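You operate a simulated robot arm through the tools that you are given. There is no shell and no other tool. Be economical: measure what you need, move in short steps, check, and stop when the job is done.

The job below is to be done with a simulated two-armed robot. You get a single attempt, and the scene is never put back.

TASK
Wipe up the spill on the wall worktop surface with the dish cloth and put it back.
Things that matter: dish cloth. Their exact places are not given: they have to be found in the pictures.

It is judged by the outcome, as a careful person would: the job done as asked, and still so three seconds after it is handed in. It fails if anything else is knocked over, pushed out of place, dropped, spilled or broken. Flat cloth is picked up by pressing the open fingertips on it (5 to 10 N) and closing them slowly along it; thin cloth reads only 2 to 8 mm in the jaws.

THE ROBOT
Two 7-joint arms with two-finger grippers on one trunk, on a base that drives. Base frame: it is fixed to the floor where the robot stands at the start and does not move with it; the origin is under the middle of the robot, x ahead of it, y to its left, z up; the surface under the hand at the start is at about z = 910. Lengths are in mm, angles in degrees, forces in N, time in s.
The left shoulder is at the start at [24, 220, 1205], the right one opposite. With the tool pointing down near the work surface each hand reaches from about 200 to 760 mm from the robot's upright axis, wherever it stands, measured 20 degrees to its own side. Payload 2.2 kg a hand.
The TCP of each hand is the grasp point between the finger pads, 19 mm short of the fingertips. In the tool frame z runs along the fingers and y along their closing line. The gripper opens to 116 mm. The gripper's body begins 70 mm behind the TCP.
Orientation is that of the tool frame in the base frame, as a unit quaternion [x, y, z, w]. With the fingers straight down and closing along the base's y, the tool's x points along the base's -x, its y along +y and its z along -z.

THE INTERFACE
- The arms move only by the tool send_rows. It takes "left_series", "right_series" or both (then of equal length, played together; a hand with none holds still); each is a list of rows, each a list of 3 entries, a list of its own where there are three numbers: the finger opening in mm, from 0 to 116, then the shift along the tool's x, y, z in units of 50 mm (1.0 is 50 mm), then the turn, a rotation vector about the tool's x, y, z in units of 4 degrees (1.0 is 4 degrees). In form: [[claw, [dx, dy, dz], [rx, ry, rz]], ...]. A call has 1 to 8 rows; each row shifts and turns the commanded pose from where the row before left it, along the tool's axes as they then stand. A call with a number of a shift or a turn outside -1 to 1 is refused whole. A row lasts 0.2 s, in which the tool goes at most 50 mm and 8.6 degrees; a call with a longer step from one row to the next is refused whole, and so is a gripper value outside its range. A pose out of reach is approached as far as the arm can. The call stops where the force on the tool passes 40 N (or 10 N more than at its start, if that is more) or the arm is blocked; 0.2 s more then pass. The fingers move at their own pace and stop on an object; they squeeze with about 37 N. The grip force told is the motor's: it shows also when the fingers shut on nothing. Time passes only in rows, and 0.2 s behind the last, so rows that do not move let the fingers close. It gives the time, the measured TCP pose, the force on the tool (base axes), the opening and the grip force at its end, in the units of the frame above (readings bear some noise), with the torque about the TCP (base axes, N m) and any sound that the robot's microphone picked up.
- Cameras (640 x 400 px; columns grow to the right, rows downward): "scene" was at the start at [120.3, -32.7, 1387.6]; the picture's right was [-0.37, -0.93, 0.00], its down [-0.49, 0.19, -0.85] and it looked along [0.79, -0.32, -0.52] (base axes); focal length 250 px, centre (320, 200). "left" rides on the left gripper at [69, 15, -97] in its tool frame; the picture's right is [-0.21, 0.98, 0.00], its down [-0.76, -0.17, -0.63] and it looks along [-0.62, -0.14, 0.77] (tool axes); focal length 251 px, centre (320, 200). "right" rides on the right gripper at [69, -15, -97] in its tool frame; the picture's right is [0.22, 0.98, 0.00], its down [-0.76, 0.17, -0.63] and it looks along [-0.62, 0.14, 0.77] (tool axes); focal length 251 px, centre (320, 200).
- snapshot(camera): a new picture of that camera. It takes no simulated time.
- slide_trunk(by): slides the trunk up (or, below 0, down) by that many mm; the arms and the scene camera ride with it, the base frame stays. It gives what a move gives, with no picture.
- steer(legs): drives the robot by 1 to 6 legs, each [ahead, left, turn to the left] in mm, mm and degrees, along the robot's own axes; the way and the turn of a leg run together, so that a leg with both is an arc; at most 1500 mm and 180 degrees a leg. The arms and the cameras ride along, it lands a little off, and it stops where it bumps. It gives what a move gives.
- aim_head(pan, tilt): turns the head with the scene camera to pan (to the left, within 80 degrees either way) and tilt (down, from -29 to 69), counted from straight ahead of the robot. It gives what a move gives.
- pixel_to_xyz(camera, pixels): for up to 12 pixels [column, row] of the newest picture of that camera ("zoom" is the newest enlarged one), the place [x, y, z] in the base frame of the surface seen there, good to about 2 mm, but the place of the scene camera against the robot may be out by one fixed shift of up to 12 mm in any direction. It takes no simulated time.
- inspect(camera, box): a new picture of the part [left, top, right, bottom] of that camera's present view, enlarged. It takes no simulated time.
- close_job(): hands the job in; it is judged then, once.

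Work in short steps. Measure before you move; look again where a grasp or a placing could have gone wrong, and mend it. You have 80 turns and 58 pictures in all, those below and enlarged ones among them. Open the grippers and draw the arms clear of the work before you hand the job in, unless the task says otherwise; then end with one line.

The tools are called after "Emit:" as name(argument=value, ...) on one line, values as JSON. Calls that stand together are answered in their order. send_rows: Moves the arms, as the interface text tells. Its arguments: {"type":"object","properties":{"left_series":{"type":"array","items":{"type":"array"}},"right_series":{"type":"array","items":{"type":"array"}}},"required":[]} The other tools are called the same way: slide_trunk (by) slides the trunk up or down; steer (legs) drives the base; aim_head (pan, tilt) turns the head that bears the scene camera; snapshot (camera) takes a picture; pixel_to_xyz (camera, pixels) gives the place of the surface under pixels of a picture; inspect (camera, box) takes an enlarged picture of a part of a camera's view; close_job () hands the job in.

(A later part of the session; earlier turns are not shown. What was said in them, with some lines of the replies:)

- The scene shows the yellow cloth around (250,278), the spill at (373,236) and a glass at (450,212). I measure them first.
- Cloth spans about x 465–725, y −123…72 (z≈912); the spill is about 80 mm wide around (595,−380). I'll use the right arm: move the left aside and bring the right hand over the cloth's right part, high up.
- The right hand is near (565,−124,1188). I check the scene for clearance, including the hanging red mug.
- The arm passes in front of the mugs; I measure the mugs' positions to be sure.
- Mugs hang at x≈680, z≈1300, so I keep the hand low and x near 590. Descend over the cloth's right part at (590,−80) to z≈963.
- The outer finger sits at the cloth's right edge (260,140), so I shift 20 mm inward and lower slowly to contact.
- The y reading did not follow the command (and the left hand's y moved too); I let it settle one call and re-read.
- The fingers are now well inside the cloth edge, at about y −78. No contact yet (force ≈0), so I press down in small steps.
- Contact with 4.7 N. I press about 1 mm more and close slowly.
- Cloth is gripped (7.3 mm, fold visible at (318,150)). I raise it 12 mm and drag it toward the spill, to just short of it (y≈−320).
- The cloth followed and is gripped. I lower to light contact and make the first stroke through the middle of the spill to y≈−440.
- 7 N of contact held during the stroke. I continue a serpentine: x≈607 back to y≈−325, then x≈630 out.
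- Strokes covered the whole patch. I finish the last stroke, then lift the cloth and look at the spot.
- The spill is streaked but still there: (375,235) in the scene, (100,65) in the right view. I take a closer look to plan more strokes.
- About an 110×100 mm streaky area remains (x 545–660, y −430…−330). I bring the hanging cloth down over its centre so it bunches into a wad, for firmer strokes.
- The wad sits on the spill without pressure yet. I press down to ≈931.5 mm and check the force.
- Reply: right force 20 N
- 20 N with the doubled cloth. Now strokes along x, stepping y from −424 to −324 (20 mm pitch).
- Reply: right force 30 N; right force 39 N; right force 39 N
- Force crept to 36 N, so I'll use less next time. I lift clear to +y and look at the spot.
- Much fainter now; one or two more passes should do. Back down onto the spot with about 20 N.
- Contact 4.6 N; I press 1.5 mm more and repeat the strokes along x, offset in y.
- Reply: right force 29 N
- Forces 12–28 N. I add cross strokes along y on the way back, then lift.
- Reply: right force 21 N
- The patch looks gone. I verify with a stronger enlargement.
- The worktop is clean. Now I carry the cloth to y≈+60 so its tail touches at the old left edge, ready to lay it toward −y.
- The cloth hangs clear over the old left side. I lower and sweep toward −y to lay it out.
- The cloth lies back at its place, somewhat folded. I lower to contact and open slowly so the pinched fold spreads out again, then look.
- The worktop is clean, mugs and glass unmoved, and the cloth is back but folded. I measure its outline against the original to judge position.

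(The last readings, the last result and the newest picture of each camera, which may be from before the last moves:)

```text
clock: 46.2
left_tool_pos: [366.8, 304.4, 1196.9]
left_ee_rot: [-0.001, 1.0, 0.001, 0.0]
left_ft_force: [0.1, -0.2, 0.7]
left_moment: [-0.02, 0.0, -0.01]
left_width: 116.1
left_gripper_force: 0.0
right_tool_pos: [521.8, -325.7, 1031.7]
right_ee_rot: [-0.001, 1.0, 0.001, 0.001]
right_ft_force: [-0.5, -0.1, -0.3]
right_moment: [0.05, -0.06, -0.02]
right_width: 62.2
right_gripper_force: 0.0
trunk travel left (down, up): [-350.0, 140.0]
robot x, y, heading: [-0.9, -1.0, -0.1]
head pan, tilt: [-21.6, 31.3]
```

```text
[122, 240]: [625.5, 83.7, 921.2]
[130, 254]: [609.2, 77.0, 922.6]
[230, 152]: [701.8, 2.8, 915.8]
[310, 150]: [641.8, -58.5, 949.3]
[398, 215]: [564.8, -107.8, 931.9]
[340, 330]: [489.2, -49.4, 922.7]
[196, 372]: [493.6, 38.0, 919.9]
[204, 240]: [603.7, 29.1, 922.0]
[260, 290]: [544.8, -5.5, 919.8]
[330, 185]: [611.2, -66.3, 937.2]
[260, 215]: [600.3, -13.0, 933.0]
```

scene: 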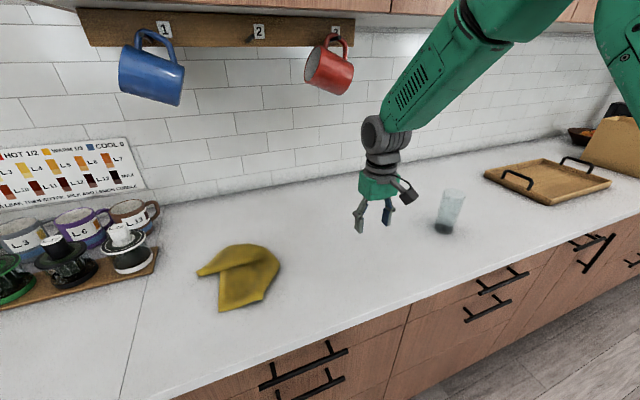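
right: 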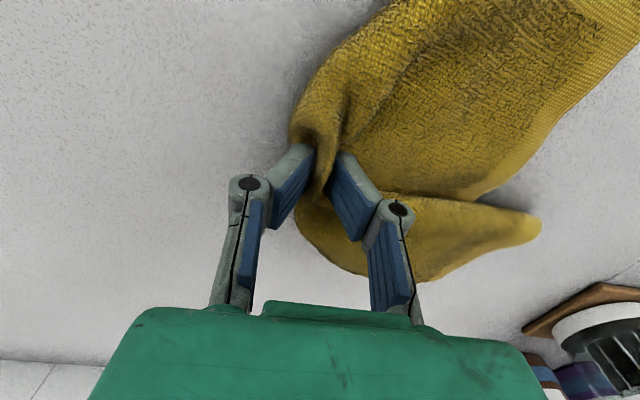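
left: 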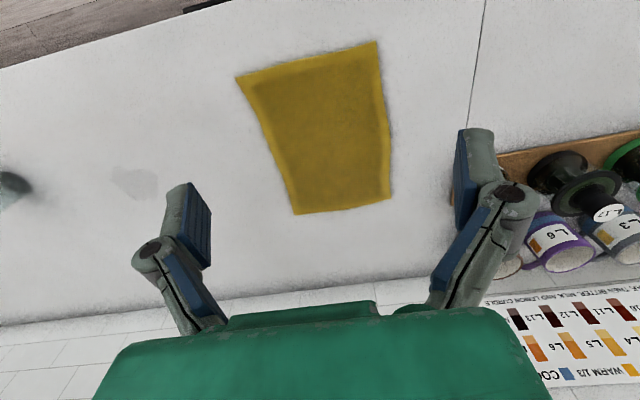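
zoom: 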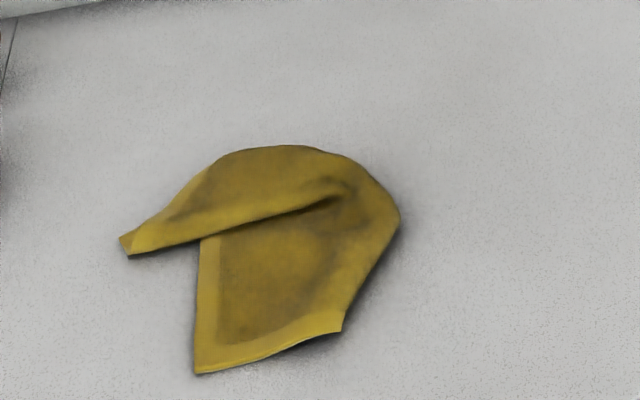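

The cloth's centre (≈595,−5) matches its original place within ~20 mm, lying stably. I withdraw the right arm to near its starting pose with the gripper open and take a last look.

Emit:
send_rows(right_series=[[116, [0.3, 0, -0.6], [0, 0, 0]], [116, [0.4, -0.2, -0.6], [0, 0, 0]], [116, [0.5, -0.4, -0.6], [0, 0, 0]], [116, [0.5, -0.5, -0.6], [0, 0, 0]], [116, [0.5, -0.5, -0.6], [0, 0, 0]], [116, [0, -0.4, 0], [0, 0, 0]], [116, [0, 0, 0], [0, 0, 0]]])

Emit:
snapshot(camera="scene")

Emit:
snapshot(camera="right")

```text
clock: 47.8
left_tool_pos: [367.3, 305.4, 1196.4]
left_ee_rot: [0.001, 1.0, -0.001, 0.001]
left_ft_force: [-0.5, -0.1, 0.5]
left_moment: [0.0, 0.02, 0.01]
left_width: 115.8
left_gripper_force: 0.0
right_tool_pos: [413.2, -425.1, 1184.7]
right_ee_rot: [0.0, 1.0, -0.001, 0.001]
right_ft_force: [-0.3, -0.6, 0.6]
right_moment: [0.0, -0.05, -0.03]
right_width: 116.1
right_gripper_force: 0.1
trunk travel left (down, up): [-350.0, 140.0]
robot x, y, heading: [-3.1, 0.5, -0.1]
head pan, tilt: [-21.6, 31.3]
```

```text
31 pictures are left
```

scene: 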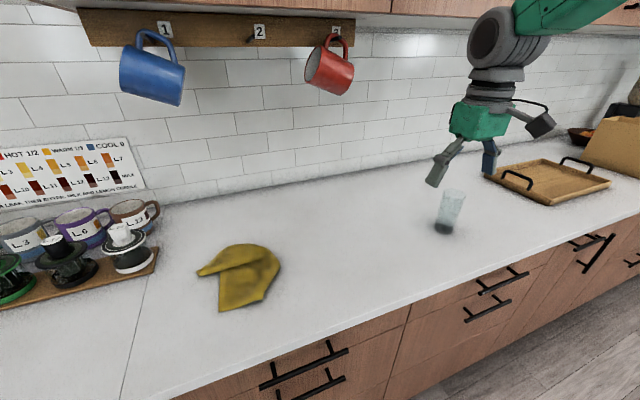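

```text
30 pictures are left
```

right: 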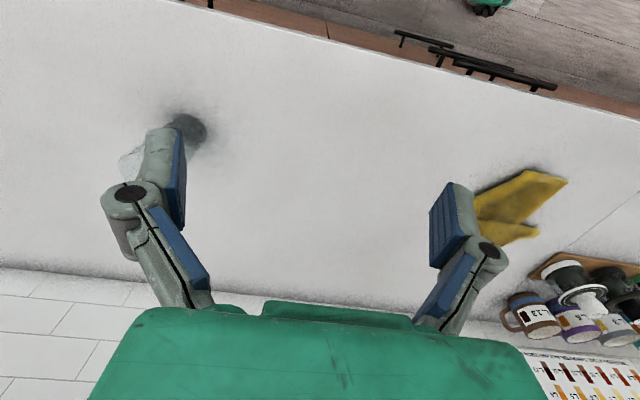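

Both views show the worktop clean, the cloth back in its place, everything else unmoved and the arms clear; I hand in.

Emit:
close_job()

```text
The job is handed in.
```

The spill on the worktop is wiped up, and the dish cloth is back within about 20 mm of where it was; it lies partly folded, not flat as it was at the start.
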